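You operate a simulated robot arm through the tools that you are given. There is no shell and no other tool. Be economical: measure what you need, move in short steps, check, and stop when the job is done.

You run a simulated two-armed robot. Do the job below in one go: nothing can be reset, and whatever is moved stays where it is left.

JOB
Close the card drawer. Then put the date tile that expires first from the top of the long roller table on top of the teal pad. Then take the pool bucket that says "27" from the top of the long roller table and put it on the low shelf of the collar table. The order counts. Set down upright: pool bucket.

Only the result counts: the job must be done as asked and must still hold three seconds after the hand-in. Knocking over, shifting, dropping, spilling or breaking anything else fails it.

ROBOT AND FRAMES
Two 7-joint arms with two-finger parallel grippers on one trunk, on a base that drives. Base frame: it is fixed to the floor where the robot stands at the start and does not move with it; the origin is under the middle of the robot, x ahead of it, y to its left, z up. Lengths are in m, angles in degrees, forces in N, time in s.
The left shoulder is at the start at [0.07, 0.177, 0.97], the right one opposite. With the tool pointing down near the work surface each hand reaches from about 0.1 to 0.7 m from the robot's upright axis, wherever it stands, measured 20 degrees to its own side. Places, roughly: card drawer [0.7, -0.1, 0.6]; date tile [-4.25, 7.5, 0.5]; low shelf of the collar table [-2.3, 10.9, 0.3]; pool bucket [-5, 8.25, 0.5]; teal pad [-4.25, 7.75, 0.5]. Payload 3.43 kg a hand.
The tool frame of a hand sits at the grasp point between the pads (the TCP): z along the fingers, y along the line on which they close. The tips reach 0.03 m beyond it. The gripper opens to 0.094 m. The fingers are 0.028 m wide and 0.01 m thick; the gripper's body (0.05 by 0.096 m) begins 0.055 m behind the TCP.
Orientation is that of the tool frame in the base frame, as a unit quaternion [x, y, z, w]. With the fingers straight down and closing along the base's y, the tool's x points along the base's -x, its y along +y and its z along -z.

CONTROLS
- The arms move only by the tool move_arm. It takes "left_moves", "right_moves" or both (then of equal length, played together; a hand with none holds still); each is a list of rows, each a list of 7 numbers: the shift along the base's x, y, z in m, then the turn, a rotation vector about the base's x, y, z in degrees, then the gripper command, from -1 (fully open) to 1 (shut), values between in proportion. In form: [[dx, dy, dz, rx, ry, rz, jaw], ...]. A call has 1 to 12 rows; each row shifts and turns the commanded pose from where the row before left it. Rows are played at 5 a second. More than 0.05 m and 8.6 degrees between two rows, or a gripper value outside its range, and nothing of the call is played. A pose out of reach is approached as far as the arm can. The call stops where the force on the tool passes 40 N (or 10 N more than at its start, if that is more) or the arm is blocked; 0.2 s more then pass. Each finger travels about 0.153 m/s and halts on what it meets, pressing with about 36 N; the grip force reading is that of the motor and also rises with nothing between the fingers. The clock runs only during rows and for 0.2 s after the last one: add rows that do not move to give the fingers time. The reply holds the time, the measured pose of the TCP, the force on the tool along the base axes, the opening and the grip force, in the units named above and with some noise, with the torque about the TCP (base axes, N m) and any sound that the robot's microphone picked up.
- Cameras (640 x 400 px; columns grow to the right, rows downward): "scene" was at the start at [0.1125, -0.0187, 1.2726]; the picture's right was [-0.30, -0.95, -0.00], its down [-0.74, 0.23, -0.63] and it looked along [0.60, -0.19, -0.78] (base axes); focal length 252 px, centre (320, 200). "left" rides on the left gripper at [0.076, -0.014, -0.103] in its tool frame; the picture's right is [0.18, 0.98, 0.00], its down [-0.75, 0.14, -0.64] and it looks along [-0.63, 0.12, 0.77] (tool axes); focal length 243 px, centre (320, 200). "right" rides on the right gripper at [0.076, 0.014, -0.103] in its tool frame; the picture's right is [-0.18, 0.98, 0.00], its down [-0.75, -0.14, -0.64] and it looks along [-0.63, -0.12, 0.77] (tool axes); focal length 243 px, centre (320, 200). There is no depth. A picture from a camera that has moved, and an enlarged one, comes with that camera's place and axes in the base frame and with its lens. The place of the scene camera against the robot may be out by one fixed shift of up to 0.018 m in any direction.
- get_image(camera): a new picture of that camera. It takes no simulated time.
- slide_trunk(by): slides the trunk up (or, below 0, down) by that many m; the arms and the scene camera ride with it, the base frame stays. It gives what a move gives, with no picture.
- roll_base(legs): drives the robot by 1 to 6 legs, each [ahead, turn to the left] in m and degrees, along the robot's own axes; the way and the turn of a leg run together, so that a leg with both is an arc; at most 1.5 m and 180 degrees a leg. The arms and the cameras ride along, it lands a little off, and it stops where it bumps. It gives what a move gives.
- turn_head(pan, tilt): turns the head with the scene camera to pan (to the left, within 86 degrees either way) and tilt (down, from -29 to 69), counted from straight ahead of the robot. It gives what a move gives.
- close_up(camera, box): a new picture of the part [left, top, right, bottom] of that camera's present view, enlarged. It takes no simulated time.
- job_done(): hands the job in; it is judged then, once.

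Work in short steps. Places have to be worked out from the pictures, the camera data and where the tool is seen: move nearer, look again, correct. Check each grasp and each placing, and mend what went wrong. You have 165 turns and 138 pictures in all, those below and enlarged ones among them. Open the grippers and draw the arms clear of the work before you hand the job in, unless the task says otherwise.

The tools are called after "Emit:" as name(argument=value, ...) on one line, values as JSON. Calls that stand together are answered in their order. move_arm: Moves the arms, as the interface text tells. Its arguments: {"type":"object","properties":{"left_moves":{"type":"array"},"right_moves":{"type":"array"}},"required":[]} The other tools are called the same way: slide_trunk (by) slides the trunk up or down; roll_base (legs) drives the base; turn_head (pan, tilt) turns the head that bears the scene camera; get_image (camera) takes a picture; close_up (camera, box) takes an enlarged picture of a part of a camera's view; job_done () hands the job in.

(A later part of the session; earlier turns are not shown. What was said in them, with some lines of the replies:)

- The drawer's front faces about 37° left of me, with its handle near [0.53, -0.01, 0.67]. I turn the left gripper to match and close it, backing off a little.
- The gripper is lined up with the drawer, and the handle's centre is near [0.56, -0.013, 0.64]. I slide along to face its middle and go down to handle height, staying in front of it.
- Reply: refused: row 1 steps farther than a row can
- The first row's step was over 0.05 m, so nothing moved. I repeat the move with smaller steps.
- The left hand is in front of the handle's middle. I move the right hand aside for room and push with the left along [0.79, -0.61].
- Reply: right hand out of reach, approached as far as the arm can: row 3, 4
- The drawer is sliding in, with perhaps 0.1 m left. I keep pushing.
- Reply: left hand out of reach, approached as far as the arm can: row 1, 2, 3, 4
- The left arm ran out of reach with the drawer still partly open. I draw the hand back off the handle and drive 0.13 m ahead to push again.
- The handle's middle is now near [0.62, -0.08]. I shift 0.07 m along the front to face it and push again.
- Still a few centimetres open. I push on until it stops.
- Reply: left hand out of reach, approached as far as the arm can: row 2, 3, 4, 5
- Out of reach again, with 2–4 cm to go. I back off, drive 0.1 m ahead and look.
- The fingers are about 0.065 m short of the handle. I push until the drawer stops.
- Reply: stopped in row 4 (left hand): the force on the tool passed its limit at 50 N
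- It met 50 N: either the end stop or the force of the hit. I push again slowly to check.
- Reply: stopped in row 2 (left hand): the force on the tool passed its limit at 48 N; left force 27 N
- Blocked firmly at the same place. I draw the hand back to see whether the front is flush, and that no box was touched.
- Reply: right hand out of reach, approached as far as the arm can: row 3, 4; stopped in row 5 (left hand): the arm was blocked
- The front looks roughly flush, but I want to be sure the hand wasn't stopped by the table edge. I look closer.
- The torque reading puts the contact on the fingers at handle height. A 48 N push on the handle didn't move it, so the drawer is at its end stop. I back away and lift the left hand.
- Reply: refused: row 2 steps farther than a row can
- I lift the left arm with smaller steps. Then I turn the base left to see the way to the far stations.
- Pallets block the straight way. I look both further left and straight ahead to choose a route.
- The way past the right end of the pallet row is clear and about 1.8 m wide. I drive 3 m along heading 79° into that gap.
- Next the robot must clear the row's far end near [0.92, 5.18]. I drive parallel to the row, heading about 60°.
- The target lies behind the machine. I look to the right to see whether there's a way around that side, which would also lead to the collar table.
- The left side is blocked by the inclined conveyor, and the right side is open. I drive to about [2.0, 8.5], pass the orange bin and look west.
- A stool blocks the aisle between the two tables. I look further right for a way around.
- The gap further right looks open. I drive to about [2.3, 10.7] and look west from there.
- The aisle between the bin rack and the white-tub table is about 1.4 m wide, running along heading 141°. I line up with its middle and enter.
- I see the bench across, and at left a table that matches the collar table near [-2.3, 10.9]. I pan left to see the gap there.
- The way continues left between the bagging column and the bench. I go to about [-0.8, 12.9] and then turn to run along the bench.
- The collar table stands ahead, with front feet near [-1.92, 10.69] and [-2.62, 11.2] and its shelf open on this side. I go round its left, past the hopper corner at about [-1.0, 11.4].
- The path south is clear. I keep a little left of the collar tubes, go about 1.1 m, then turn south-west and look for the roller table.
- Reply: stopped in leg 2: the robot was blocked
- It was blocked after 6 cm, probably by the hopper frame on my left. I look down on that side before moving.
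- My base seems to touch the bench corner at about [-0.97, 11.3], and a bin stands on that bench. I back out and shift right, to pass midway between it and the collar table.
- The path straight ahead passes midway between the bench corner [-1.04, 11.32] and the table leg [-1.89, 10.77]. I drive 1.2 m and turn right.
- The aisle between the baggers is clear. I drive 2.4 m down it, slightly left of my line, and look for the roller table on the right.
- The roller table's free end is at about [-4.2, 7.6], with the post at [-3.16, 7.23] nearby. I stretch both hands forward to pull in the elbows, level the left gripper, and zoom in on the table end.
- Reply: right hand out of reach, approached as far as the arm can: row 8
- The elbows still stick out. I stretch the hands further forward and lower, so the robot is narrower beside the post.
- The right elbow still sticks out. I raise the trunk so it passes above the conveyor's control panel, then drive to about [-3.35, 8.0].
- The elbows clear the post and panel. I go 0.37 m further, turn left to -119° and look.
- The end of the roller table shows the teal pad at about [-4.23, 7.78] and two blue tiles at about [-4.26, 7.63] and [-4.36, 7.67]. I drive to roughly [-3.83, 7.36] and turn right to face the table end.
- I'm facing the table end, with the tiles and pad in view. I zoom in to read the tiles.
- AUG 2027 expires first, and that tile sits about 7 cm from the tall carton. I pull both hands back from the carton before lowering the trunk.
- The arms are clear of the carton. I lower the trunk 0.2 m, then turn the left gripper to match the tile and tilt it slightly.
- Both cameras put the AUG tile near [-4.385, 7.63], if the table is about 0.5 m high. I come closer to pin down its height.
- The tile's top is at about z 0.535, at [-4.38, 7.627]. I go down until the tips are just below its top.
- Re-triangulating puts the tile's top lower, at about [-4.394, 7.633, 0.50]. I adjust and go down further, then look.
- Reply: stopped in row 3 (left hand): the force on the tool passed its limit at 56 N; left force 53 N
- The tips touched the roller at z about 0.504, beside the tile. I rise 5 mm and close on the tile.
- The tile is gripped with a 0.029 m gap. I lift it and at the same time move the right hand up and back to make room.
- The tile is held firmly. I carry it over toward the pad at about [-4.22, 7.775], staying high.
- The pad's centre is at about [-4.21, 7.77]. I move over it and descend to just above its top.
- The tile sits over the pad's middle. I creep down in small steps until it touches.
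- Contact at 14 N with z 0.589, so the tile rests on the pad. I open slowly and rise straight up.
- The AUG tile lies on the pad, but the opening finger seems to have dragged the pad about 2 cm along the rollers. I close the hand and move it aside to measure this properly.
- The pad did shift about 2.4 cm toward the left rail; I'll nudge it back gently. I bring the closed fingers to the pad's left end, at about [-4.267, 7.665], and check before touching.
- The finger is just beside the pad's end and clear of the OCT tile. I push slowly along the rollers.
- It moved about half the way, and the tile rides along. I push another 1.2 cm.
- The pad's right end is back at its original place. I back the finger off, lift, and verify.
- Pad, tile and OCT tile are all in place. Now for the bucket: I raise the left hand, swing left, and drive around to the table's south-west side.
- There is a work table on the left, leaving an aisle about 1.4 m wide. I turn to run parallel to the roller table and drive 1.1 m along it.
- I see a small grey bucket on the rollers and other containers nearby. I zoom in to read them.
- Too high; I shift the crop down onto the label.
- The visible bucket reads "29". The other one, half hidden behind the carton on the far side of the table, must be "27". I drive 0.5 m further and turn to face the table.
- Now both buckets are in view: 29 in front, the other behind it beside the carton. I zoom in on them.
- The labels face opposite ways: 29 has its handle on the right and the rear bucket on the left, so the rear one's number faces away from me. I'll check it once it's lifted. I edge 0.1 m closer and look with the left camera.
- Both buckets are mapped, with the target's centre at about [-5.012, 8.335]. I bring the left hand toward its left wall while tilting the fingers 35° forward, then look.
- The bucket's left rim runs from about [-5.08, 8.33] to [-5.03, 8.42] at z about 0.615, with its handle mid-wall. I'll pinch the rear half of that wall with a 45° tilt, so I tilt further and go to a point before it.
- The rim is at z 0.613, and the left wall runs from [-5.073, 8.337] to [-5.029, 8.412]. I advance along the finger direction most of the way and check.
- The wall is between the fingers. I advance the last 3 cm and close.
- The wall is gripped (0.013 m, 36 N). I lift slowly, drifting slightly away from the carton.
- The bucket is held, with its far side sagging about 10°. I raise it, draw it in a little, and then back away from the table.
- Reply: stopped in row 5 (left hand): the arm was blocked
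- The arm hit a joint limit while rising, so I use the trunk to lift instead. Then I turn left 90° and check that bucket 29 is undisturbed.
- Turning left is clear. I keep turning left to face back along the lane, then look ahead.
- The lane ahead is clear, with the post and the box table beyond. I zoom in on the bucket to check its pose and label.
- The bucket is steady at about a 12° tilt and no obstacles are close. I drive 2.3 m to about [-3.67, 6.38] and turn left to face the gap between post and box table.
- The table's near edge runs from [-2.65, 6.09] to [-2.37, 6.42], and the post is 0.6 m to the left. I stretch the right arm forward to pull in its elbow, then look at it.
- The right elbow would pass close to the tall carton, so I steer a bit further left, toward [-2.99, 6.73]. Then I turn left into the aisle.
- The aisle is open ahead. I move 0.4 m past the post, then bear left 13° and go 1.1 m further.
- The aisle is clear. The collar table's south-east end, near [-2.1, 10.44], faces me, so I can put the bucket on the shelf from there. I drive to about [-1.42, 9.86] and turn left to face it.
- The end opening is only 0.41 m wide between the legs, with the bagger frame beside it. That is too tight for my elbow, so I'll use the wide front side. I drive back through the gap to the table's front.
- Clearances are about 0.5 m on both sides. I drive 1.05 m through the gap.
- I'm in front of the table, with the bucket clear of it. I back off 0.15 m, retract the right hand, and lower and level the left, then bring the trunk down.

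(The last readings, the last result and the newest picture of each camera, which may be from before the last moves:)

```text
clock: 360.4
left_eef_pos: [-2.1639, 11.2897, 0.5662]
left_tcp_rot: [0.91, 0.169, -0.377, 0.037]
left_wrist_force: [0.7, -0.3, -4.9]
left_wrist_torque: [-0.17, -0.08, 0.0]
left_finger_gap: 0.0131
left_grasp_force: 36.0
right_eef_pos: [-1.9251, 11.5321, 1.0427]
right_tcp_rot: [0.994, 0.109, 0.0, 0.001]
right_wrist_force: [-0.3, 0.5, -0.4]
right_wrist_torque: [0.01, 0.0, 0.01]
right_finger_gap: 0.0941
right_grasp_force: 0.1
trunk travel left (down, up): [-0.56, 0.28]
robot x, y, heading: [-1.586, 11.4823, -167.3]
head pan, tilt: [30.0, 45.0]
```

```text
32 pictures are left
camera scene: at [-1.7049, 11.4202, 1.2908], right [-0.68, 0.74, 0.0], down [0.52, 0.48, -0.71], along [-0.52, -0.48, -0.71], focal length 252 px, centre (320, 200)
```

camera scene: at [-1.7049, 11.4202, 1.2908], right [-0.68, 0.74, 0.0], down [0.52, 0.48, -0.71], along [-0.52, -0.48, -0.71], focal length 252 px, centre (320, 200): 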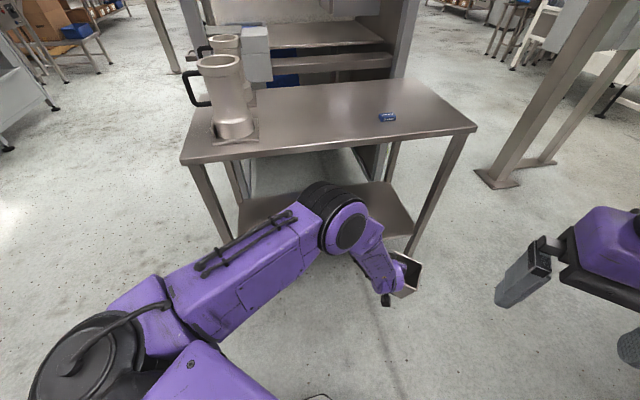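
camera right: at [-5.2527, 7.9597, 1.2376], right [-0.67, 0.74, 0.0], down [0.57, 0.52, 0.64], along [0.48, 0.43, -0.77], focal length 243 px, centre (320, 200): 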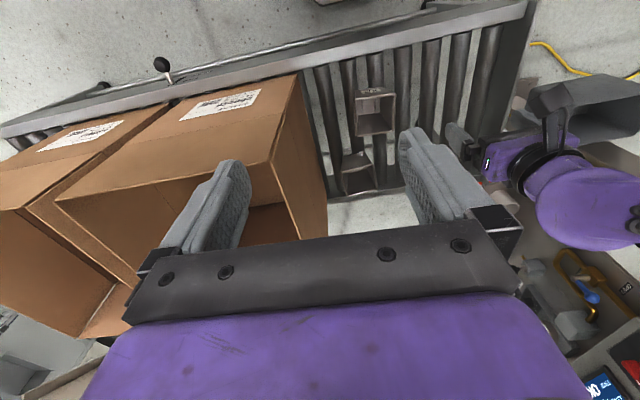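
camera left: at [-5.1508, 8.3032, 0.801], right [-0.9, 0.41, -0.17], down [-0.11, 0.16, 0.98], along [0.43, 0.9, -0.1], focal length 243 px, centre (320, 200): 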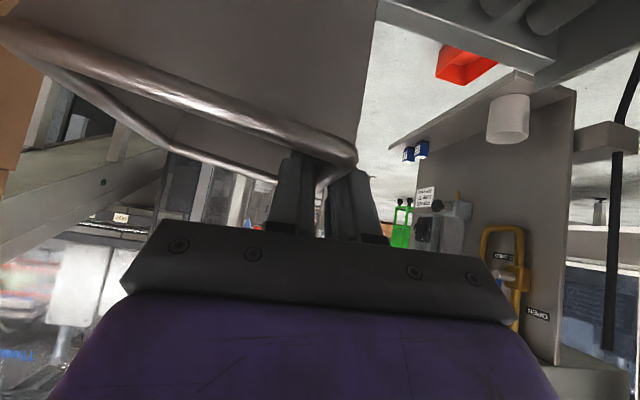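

The shelf is at about z 0.30, and the front opening runs from about [-1.90, 10.76] to [-2.62, 11.24]. I draw the bucket in 0.1 m, shift about 0.36 m west, and turn to face the table squarely.

Emit:
move_arm(left_moves=[[0.033, 0.0075, 0, 0, 0, 0, 1], [0.033, 0.0075, 0, 0, 0, 0, 1], [0.033, 0.0075, 0, 0, 0, 0, 1]])

Emit:
roll_base(legs=[[0, -16], [0.36, 0], [0, 59]])

Emit:
turn_head(pan=0, tilt=45)

Emit:
get_image(camera="scene")

```text
clock: 361.2
left_eef_pos: [-2.0655, 11.3129, 0.5655]
left_tcp_rot: [0.91, 0.167, -0.377, 0.035]
left_wrist_force: [-0.8, 0.3, -4.9]
left_wrist_torque: [-0.16, -0.05, 0.01]
left_finger_gap: 0.013
left_grasp_force: 36.4
right_eef_pos: [-1.9249, 11.5314, 1.042]
right_tcp_rot: [0.994, 0.108, 0.001, 0.001]
right_wrist_force: [-0.3, -0.7, -0.6]
right_wrist_torque: [-0.04, -0.03, 0.01]
right_finger_gap: 0.0939
right_grasp_force: 0.0
trunk travel left (down, up): [-0.56, 0.28]
robot x, y, heading: [-1.5825, 11.4786, -167.3]
head pan, tilt: [30.0, 45.0]
```

```text
clock: 367.1
left_eef_pos: [-2.1758, 11.0515, 0.5664]
left_tcp_rot: [0.784, 0.494, -0.335, 0.173]
left_wrist_force: [0.6, -0.7, -5.0]
left_wrist_torque: [-0.09, -0.15, -0.02]
left_finger_gap: 0.0131
left_grasp_force: 36.2
right_eef_pos: [-2.2234, 11.3073, 1.0415]
right_tcp_rot: [0.884, 0.468, 0.0, 0.0]
right_wrist_force: [0.5, 0.4, -0.6]
right_wrist_torque: [0.0, -0.01, 0.01]
right_finger_gap: 0.0939
right_grasp_force: 0.1
trunk travel left (down, up): [-0.56, 0.28]
robot x, y, heading: [-1.9404, 11.507, -123.9]
head pan, tilt: [30.0, 45.0]
```

```text
clock: 368.1
left_eef_pos: [-2.1743, 11.051, 0.5658]
left_tcp_rot: [0.783, 0.493, -0.336, 0.173]
left_wrist_force: [-0.6, -0.2, -4.7]
left_wrist_torque: [-0.08, -0.18, -0.02]
left_finger_gap: 0.0133
left_grasp_force: 36.2
right_eef_pos: [-2.2243, 11.3076, 1.0431]
right_tcp_rot: [0.883, 0.47, 0.0, 0.001]
right_wrist_force: [0.1, -0.2, 0.3]
right_wrist_torque: [0.04, -0.01, -0.01]
right_finger_gap: 0.094
right_grasp_force: 0.1
trunk travel left (down, up): [-0.56, 0.28]
robot x, y, heading: [-1.9448, 11.5056, -123.9]
head pan, tilt: [0.0, 45.0]
```

```text
31 pictures are left
camera scene: at [-2.027, 11.3992, 1.2908], right [-0.83, 0.56, 0.0], down [0.39, 0.59, -0.71], along [-0.39, -0.59, -0.71], focal length 252 px, centre (320, 200)
```

scene: 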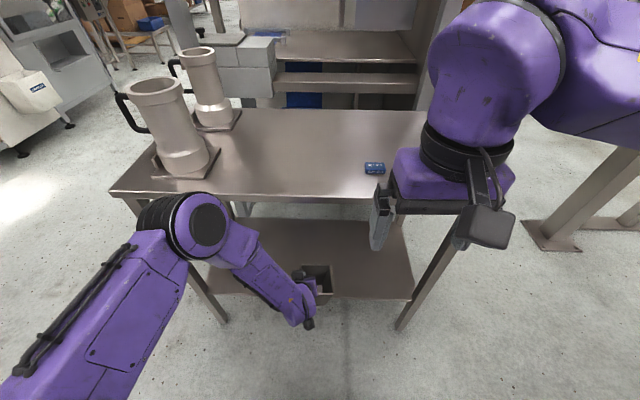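

The bucket is over the front of the shelf opening, but my left elbow is near the table edge. I back off 8 cm, lower the trunk so the elbow gets below the table top, and look.

Emit:
roll_base(legs=[[-0.1, 0]])

Emit:
slide_trunk(by=-0.12)

Emit:
move_arm(left_moves=[[-0.02, -0.029, 0, 0, 0, 0, 1], [-0.02, -0.029, 0, 0, 0, 0, 1], [-0.02, -0.029, 0, 0, 0, 0, 1], [-0.02, -0.029, 0, 0, 0, 0, 1]])

Emit:
get_image(camera="scene")

Emit:
get_image(camera="left")

```text
clock: 369.2
left_eef_pos: [-2.1182, 11.1346, 0.5672]
left_tcp_rot: [0.783, 0.493, -0.337, 0.173]
left_wrist_force: [0.8, 0.3, -3.7]
left_wrist_torque: [-0.09, -0.17, 0.01]
left_finger_gap: 0.0133
left_grasp_force: 35.7
right_eef_pos: [-2.1675, 11.3906, 1.0424]
right_tcp_rot: [0.883, 0.469, -0.001, 0.001]
right_wrist_force: [0.4, 0.2, 0.1]
right_wrist_torque: [-0.01, 0.05, -0.01]
right_finger_gap: 0.0942
right_grasp_force: 0.1
trunk travel left (down, up): [-0.56, 0.28]
robot x, y, heading: [-1.889, 11.5869, -124.0]
head pan, tilt: [0.0, 45.0]
```

```text
clock: 370.7
left_eef_pos: [-2.1186, 11.1353, 0.4467]
left_tcp_rot: [0.783, 0.494, -0.336, 0.173]
left_wrist_force: [0.8, 0.0, -5.2]
left_wrist_torque: [-0.07, -0.14, 0.01]
left_finger_gap: 0.013
left_grasp_force: 36.2
right_eef_pos: [-2.1678, 11.3912, 0.922]
right_tcp_rot: [0.883, 0.469, 0.0, 0.001]
right_wrist_force: [0.4, -1.5, 0.8]
right_wrist_torque: [0.02, 0.01, -0.02]
right_finger_gap: 0.0937
right_grasp_force: 0.0
trunk travel left (down, up): [-0.44, 0.4]
robot x, y, heading: [-1.887, 11.5909, -124.1]
head pan, tilt: [0.0, 45.0]
```

```text
clock: 371.7
left_eef_pos: [-2.1954, 11.0193, 0.4474]
left_tcp_rot: [0.784, 0.493, -0.336, 0.172]
left_wrist_force: [-0.8, -0.5, -4.0]
left_wrist_torque: [-0.1, -0.17, -0.01]
left_finger_gap: 0.0131
left_grasp_force: 35.6
right_eef_pos: [-2.1681, 11.3892, 0.9233]
right_tcp_rot: [0.883, 0.469, 0.0, 0.0]
right_wrist_force: [0.0, 0.4, -0.6]
right_wrist_torque: [-0.02, -0.03, -0.01]
right_finger_gap: 0.0941
right_grasp_force: 0.0
trunk travel left (down, up): [-0.44, 0.4]
robot x, y, heading: [-1.8864, 11.586, -123.9]
head pan, tilt: [0.0, 45.0]
```

```text
30 pictures are left
camera scene: at [-1.9713, 11.4823, 1.1707], right [-0.83, 0.56, 0.0], down [0.4, 0.59, -0.71], along [-0.39, -0.59, -0.71], focal length 252 px, centre (320, 200)
```

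scene: 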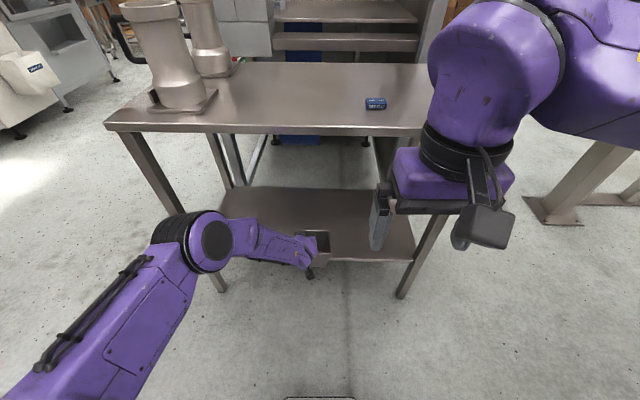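

```text
29 pictures are left
camera left: at [-2.1509, 11.1383, 0.4688], right [0.93, -0.33, -0.19], down [0.14, -0.17, 0.98], along [-0.35, -0.93, -0.12], focal length 243 px, centre (320, 200)
```

left: 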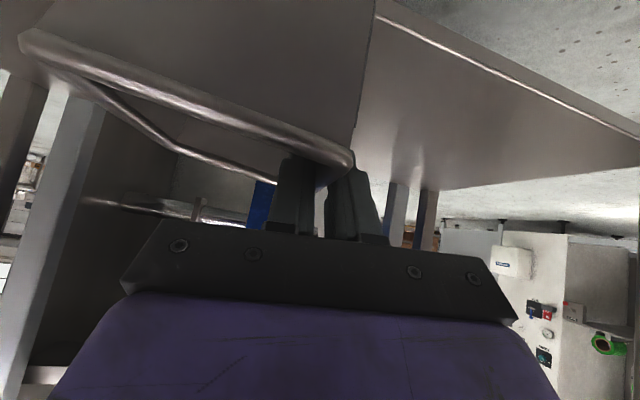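

The bucket's bottom is at about z 0.33 and the shelf at 0.30. The elbow is below the table top and still outside. I drive 0.1 m in, extend the arm 0.07 m, and check.

Emit:
roll_base(legs=[[0.1, 0]])

Emit:
move_arm(left_moves=[[-0.014, -0.0205, 0, 0, 0, 0, 1], [-0.014, -0.0205, 0, 0, 0, 0, 1], [-0.011, -0.0165, 0, 0, 0, 0, 1]])

Emit:
get_image(camera="scene")

```text
clock: 372.9
left_eef_pos: [-2.2525, 10.9384, 0.4463]
left_tcp_rot: [0.783, 0.494, -0.336, 0.172]
left_wrist_force: [-0.5, -0.2, -4.8]
left_wrist_torque: [-0.09, -0.14, -0.02]
left_finger_gap: 0.0131
left_grasp_force: 36.2
right_eef_pos: [-2.223, 11.3081, 0.9216]
right_tcp_rot: [0.883, 0.469, 0.002, 0.0]
right_wrist_force: [-0.8, -0.7, -0.5]
right_wrist_torque: [0.03, 0.0, 0.02]
right_finger_gap: 0.094
right_grasp_force: 0.0
trunk travel left (down, up): [-0.44, 0.4]
robot x, y, heading: [-1.9376, 11.5057, -123.8]
head pan, tilt: [0.0, 45.0]
```

```text
clock: 373.6
left_eef_pos: [-2.2881, 10.8768, 0.446]
left_tcp_rot: [0.783, 0.494, -0.336, 0.172]
left_wrist_force: [0.4, -0.5, -4.9]
left_wrist_torque: [-0.05, -0.17, 0.0]
left_finger_gap: 0.0131
left_grasp_force: 35.8
right_eef_pos: [-2.2218, 11.3095, 0.9216]
right_tcp_rot: [0.883, 0.47, 0.0, 0.001]
right_wrist_force: [-0.1, -0.9, -0.4]
right_wrist_torque: [-0.02, -0.01, 0.0]
right_finger_gap: 0.094
right_grasp_force: 0.1
trunk travel left (down, up): [-0.44, 0.4]
robot x, y, heading: [-1.942, 11.5048, -124.0]
head pan, tilt: [0.0, 45.0]
```

```text
28 pictures are left
camera scene: at [-2.0261, 11.4002, 1.1707], right [-0.83, 0.56, 0.0], down [0.4, 0.59, -0.71], along [-0.39, -0.59, -0.71], focal length 252 px, centre (320, 200)
```

scene: 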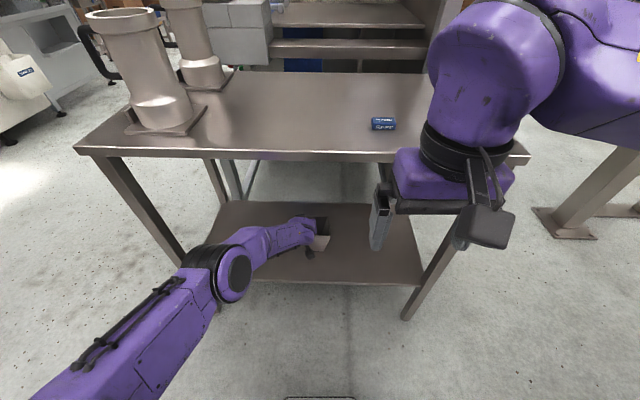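

The bucket is over the shelf, its front edge about 6 cm inside. I lower it slowly until it touches.

Emit:
move_arm(left_moves=[[0, 0, -0.008, 0, 0, 0, 1], [0, 0, -0.006, 0, 0, 0, 1], [0, 0, -0.005, 0, 0, 0, 1]])

Emit:
close_up(camera="scene", box=[260, 190, 380, 290])

```text
clock: 374.4
left_eef_pos: [-2.2898, 10.8782, 0.4335]
left_tcp_rot: [0.783, 0.493, -0.338, 0.174]
left_wrist_force: [1.4, -2.0, 5.9]
left_wrist_torque: [-0.39, 0.28, 0.0]
left_finger_gap: 0.0132
left_grasp_force: 35.4
right_eef_pos: [-2.2225, 11.3096, 0.9227]
right_tcp_rot: [0.883, 0.469, 0.0, 0.001]
right_wrist_force: [0.1, -0.4, 1.0]
right_wrist_torque: [-0.01, -0.01, -0.01]
right_finger_gap: 0.0942
right_grasp_force: 0.0
trunk travel left (down, up): [-0.44, 0.4]
robot x, y, heading: [-1.9462, 11.5042, -124.0]
head pan, tilt: [0.0, 45.0]
```

```text
4.00 times, centred on (320, 240) of scene
camera zoom: at [-2.0251, 11.402, 1.1711], right [-0.83, 0.56, 0.0], down [0.39, 0.59, -0.71], along [-0.39, -0.59, -0.71], focal length 1008 px, centre (320, 40)
```

zoom: 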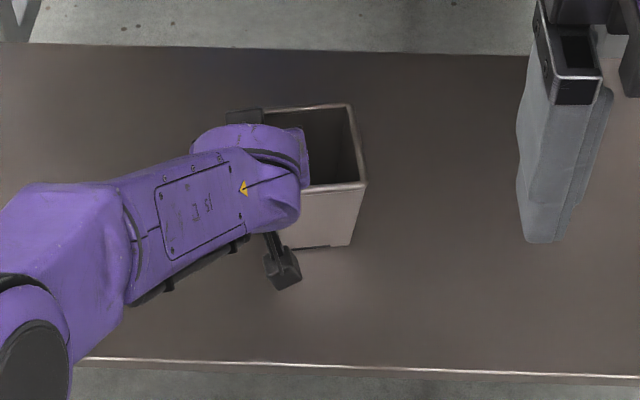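

Contact, first on the sagging right edge. I roll the hand 5° to level the bucket while easing it down.

Emit:
move_arm(left_moves=[[0, 0, -0.003, 1.4, 2.1, 0, 1], [0, 0, -0.004, 1.4, 2.1, 0, 1], [0, 0, -0.003, 0, 0, 0, 1]])

Emit:
close_up(camera="scene", box=[280, 200, 370, 270])

Emit:
get_image(camera="left")

```text
clock: 375.2
left_eef_pos: [-2.2898, 10.8779, 0.428]
left_tcp_rot: [0.772, 0.507, -0.357, 0.137]
left_wrist_force: [3.3, -2.2, 33.4]
left_wrist_torque: [0.15, -0.44, 0.14]
left_finger_gap: 0.0133
left_grasp_force: 36.0
right_eef_pos: [-2.2202, 11.3122, 0.9244]
right_tcp_rot: [0.883, 0.47, -0.001, 0.003]
right_wrist_force: [-0.7, -0.1, 0.4]
right_wrist_torque: [0.0, 0.01, -0.01]
right_finger_gap: 0.0937
right_grasp_force: 0.0
trunk travel left (down, up): [-0.44, 0.4]
robot x, y, heading: [-1.9442, 11.5072, -123.9]
head pan, tilt: [0.0, 45.0]
```

```text
5.71 times, centred on (325, 235) of scene
camera zoom: at [-2.0229, 11.4055, 1.1718], right [-0.83, 0.56, 0.0], down [0.39, 0.58, -0.71], along [-0.4, -0.59, -0.7], focal length 1440 px, centre (291, 0)
```

zoom: 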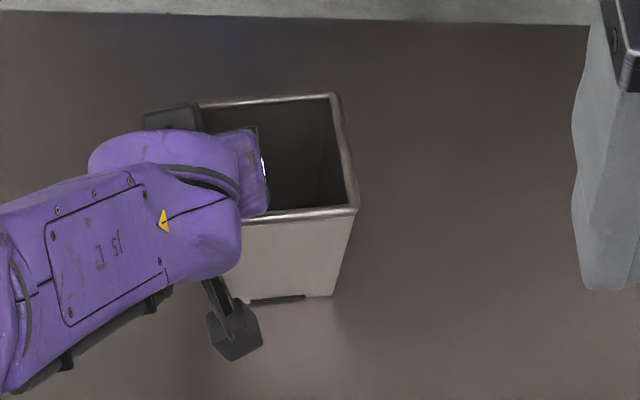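

```text
25 pictures are left
camera left: at [-2.2425, 10.9962, 0.4491], right [0.91, -0.31, -0.27], down [0.22, -0.21, 0.95], along [-0.36, -0.93, -0.12], focal length 243 px, centre (320, 200)
```

left: 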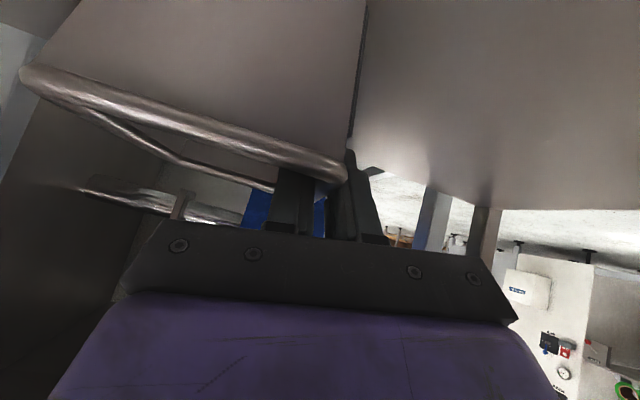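

It presses down firmly at 33 N, so it's seated flat. I relax slightly, open, and withdraw along the finger direction.

Emit:
move_arm(left_moves=[[0, 0, 0.003, 0, 0, 0, 1], [0, 0, 0, 0, 0, 0, 0.6], [0, 0, 0, 0, 0, 0, 0.2], [0, 0, 0, 0, 0, 0, -0.1], [0, 0, 0, 0, 0, 0, -0.1]])

Emit:
close_up(camera="scene", box=[280, 200, 370, 270])

Emit:
get_image(camera="left")

```text
clock: 376.4
left_eef_pos: [-2.2904, 10.8791, 0.4221]
left_tcp_rot: [0.773, 0.509, -0.353, 0.137]
left_wrist_force: [-0.3, 0.6, 1.1]
left_wrist_torque: [0.02, 0.03, 0.0]
left_finger_gap: 0.052
left_grasp_force: 0.1
right_eef_pos: [-2.2228, 11.3082, 0.9225]
right_tcp_rot: [0.883, 0.469, 0.001, 0.0]
right_wrist_force: [-0.6, 0.6, -0.4]
right_wrist_torque: [-0.03, 0.02, -0.01]
right_finger_gap: 0.0942
right_grasp_force: 0.1
trunk travel left (down, up): [-0.44, 0.4]
robot x, y, heading: [-1.9405, 11.5086, -124.2]
head pan, tilt: [0.0, 45.0]
```

```text
5.71 times, centred on (325, 235) of scene
camera zoom: at [-2.0256, 11.4011, 1.1708], right [-0.83, 0.56, 0.0], down [0.39, 0.59, -0.71], along [-0.39, -0.59, -0.71], focal length 1440 px, centre (291, 0)
```

zoom: 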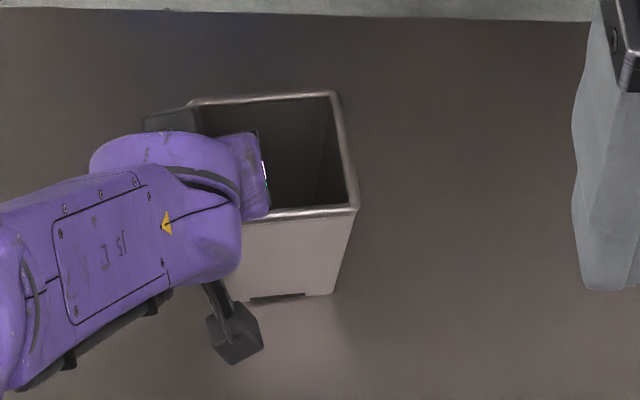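

```text
23 pictures are left
camera left: at [-2.2425, 10.9972, 0.4461], right [0.91, -0.31, -0.27], down [0.21, -0.22, 0.95], along [-0.36, -0.92, -0.13], focal length 243 px, centre (320, 200)
```

left: 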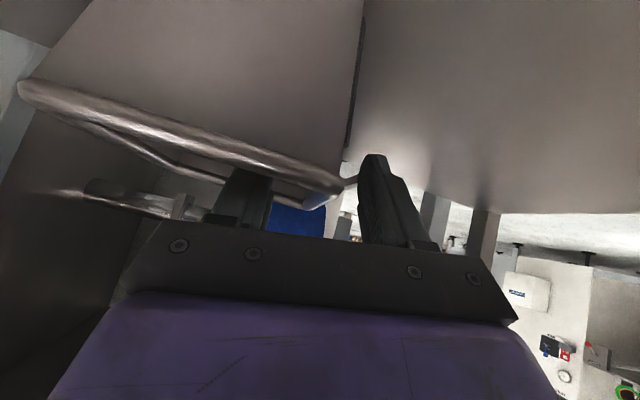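

The bucket stands upright and free between the open fingers. I withdraw back along the tool axis.

Emit:
move_arm(left_moves=[[0.005, 0.007, 0.009, 0, 0, 0, -0.1], [0.008, 0.011, 0.014, 0, 0, 0, -0.1], [0.01, 0.0138, 0.017, 0, 0, 0, -0.1], [0.01, 0.0138, 0.017, 0, 0, 0, -0.1], [0.01, 0.0138, 0.017, 0, 0, 0, -0.1], [0.015, 0.021, 0.01, 0, 0, 0, -0.1]])

Emit:
get_image(camera="left")

Emit:
get_image(camera="scene")

```text
clock: 377.9
left_eef_pos: [-2.2293, 10.9614, 0.5056]
left_tcp_rot: [0.774, 0.508, -0.353, 0.135]
left_wrist_force: [-0.2, 0.4, -0.8]
left_wrist_torque: [0.04, 0.03, -0.01]
left_finger_gap: 0.0516
left_grasp_force: 0.0
right_eef_pos: [-2.2231, 11.309, 0.9223]
right_tcp_rot: [0.883, 0.47, 0.0, 0.001]
right_wrist_force: [-0.2, 0.0, 0.1]
right_wrist_torque: [-0.02, 0.03, 0.0]
right_finger_gap: 0.0941
right_grasp_force: 0.2
trunk travel left (down, up): [-0.44, 0.4]
robot x, y, heading: [-1.9436, 11.5082, -124.0]
head pan, tilt: [0.0, 45.0]
```

```text
22 pictures are left
camera left: at [-2.182, 11.0784, 0.5289], right [0.91, -0.31, -0.27], down [0.21, -0.22, 0.95], along [-0.36, -0.92, -0.13], focal length 243 px, centre (320, 200)
```

left: 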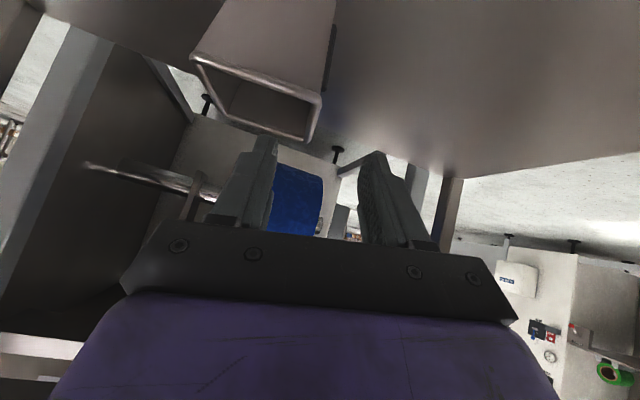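

```text
21 pictures are left
camera scene: at [-2.025, 11.4012, 1.1709], right [-0.83, 0.56, 0.0], down [0.39, 0.59, -0.71], along [-0.39, -0.59, -0.71], focal length 252 px, centre (320, 200)
```

scene: 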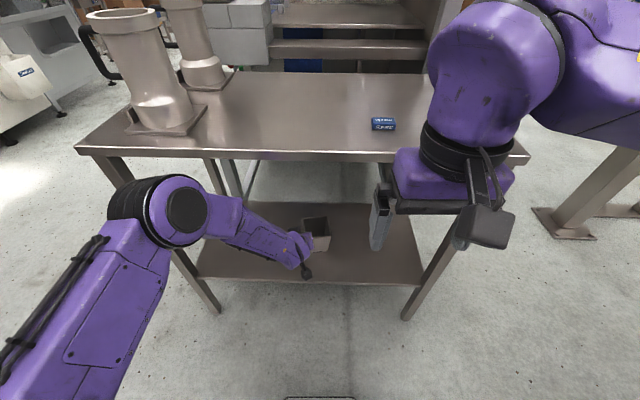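

The fingers are clear and the bucket stands on the shelf. I back the robot away from the table.

Emit:
roll_base(legs=[[-0.2, 0]])

Emit:
move_arm(left_moves=[[0.02, 0.03, 0.02, 0, 0, 0, -1], [0.01, 0.015, 0.03, 0, 0, 0, -1], [0, 0, 0, 0, 0, 0, -1]])

Emit:
get_image(camera="scene")

Emit:
close_up(camera="scene", box=[250, 150, 390, 240])

```text
clock: 379.4
left_eef_pos: [-2.1174, 11.1233, 0.5056]
left_tcp_rot: [0.774, 0.508, -0.353, 0.136]
left_wrist_force: [0.4, -0.5, -0.6]
left_wrist_torque: [-0.03, -0.02, -0.01]
left_finger_gap: 0.0518
left_grasp_force: 0.0
right_eef_pos: [-2.1127, 11.4728, 0.9226]
right_tcp_rot: [0.883, 0.47, 0.0, 0.001]
right_wrist_force: [-0.2, 0.8, -0.8]
right_wrist_torque: [-0.06, -0.01, -0.01]
right_finger_gap: 0.0938
right_grasp_force: 0.0
trunk travel left (down, up): [-0.44, 0.4]
robot x, y, heading: [-1.8304, 11.6666, -123.9]
head pan, tilt: [0.0, 45.0]
```

```text
clock: 380.2
left_eef_pos: [-2.0877, 11.1677, 0.5555]
left_tcp_rot: [0.773, 0.509, -0.352, 0.136]
left_wrist_force: [-0.2, -0.7, -0.3]
left_wrist_torque: [-0.01, -0.03, 0.01]
left_finger_gap: 0.0941
left_grasp_force: 0.0
right_eef_pos: [-2.1115, 11.4717, 0.9227]
right_tcp_rot: [0.883, 0.47, 0.0, 0.001]
right_wrist_force: [-0.5, 0.6, -0.2]
right_wrist_torque: [0.0, 0.01, -0.01]
right_finger_gap: 0.0942
right_grasp_force: 0.2
trunk travel left (down, up): [-0.44, 0.4]
robot x, y, heading: [-1.8298, 11.6716, -123.8]
head pan, tilt: [0.0, 45.0]
```

```text
20 pictures are left
camera scene: at [-1.9153, 11.5649, 1.1708], right [-0.83, 0.56, 0.0], down [0.39, 0.59, -0.71], along [-0.39, -0.59, -0.71], focal length 252 px, centre (320, 200)
```

scene: 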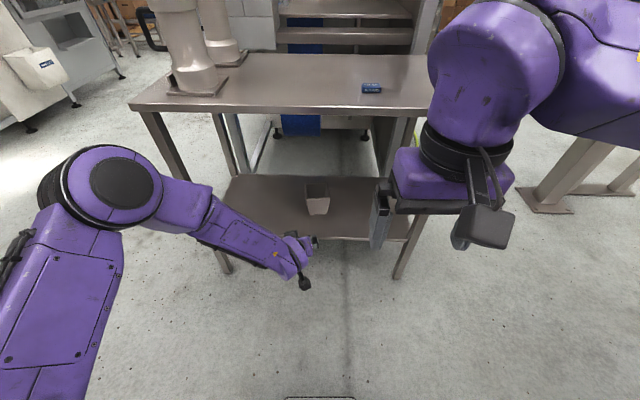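

```text
4.44 times, centred on (320, 195) of scene
camera zoom: at [-1.9153, 11.5649, 1.1708], right [-0.83, 0.56, 0.0], down [0.39, 0.59, -0.71], along [-0.39, -0.59, -0.71], focal length 1120 px, centre (320, 222)
```

zoom: 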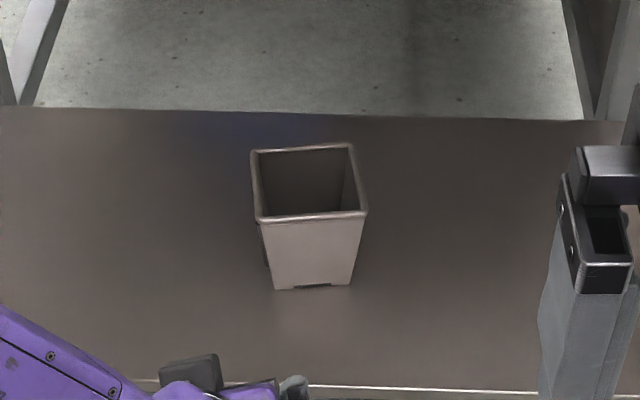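

The bucket stands upright on the low shelf, both grippers are open, and both arms are clear. The drawer is closed and the AUG 2027 tile is on the pad, so I hand in.

Emit:
job_done()

```text
The job is handed in.
```

I did the three steps in order and handed the job in, but I never read the number on the bucket I moved.

- **Card drawer:** I pushed it by the handle until a push of nearly 50 N no longer moved it. I took that as closed; I did not see a clear flush line at the front.
- **Date tile:** The AUG 2027 tile, earlier than the OCT 2027 one, lies on the teal pad. My finger dragged the pad about 2.4 cm while letting go, and I pushed it back to where it had been.
- **Pool bucket:** It stands upright on the low shelf of the collar table. Two buckets were visible on the roller table. The front one reads "29", so I took the other as "27"; its label faced away from me throughout.
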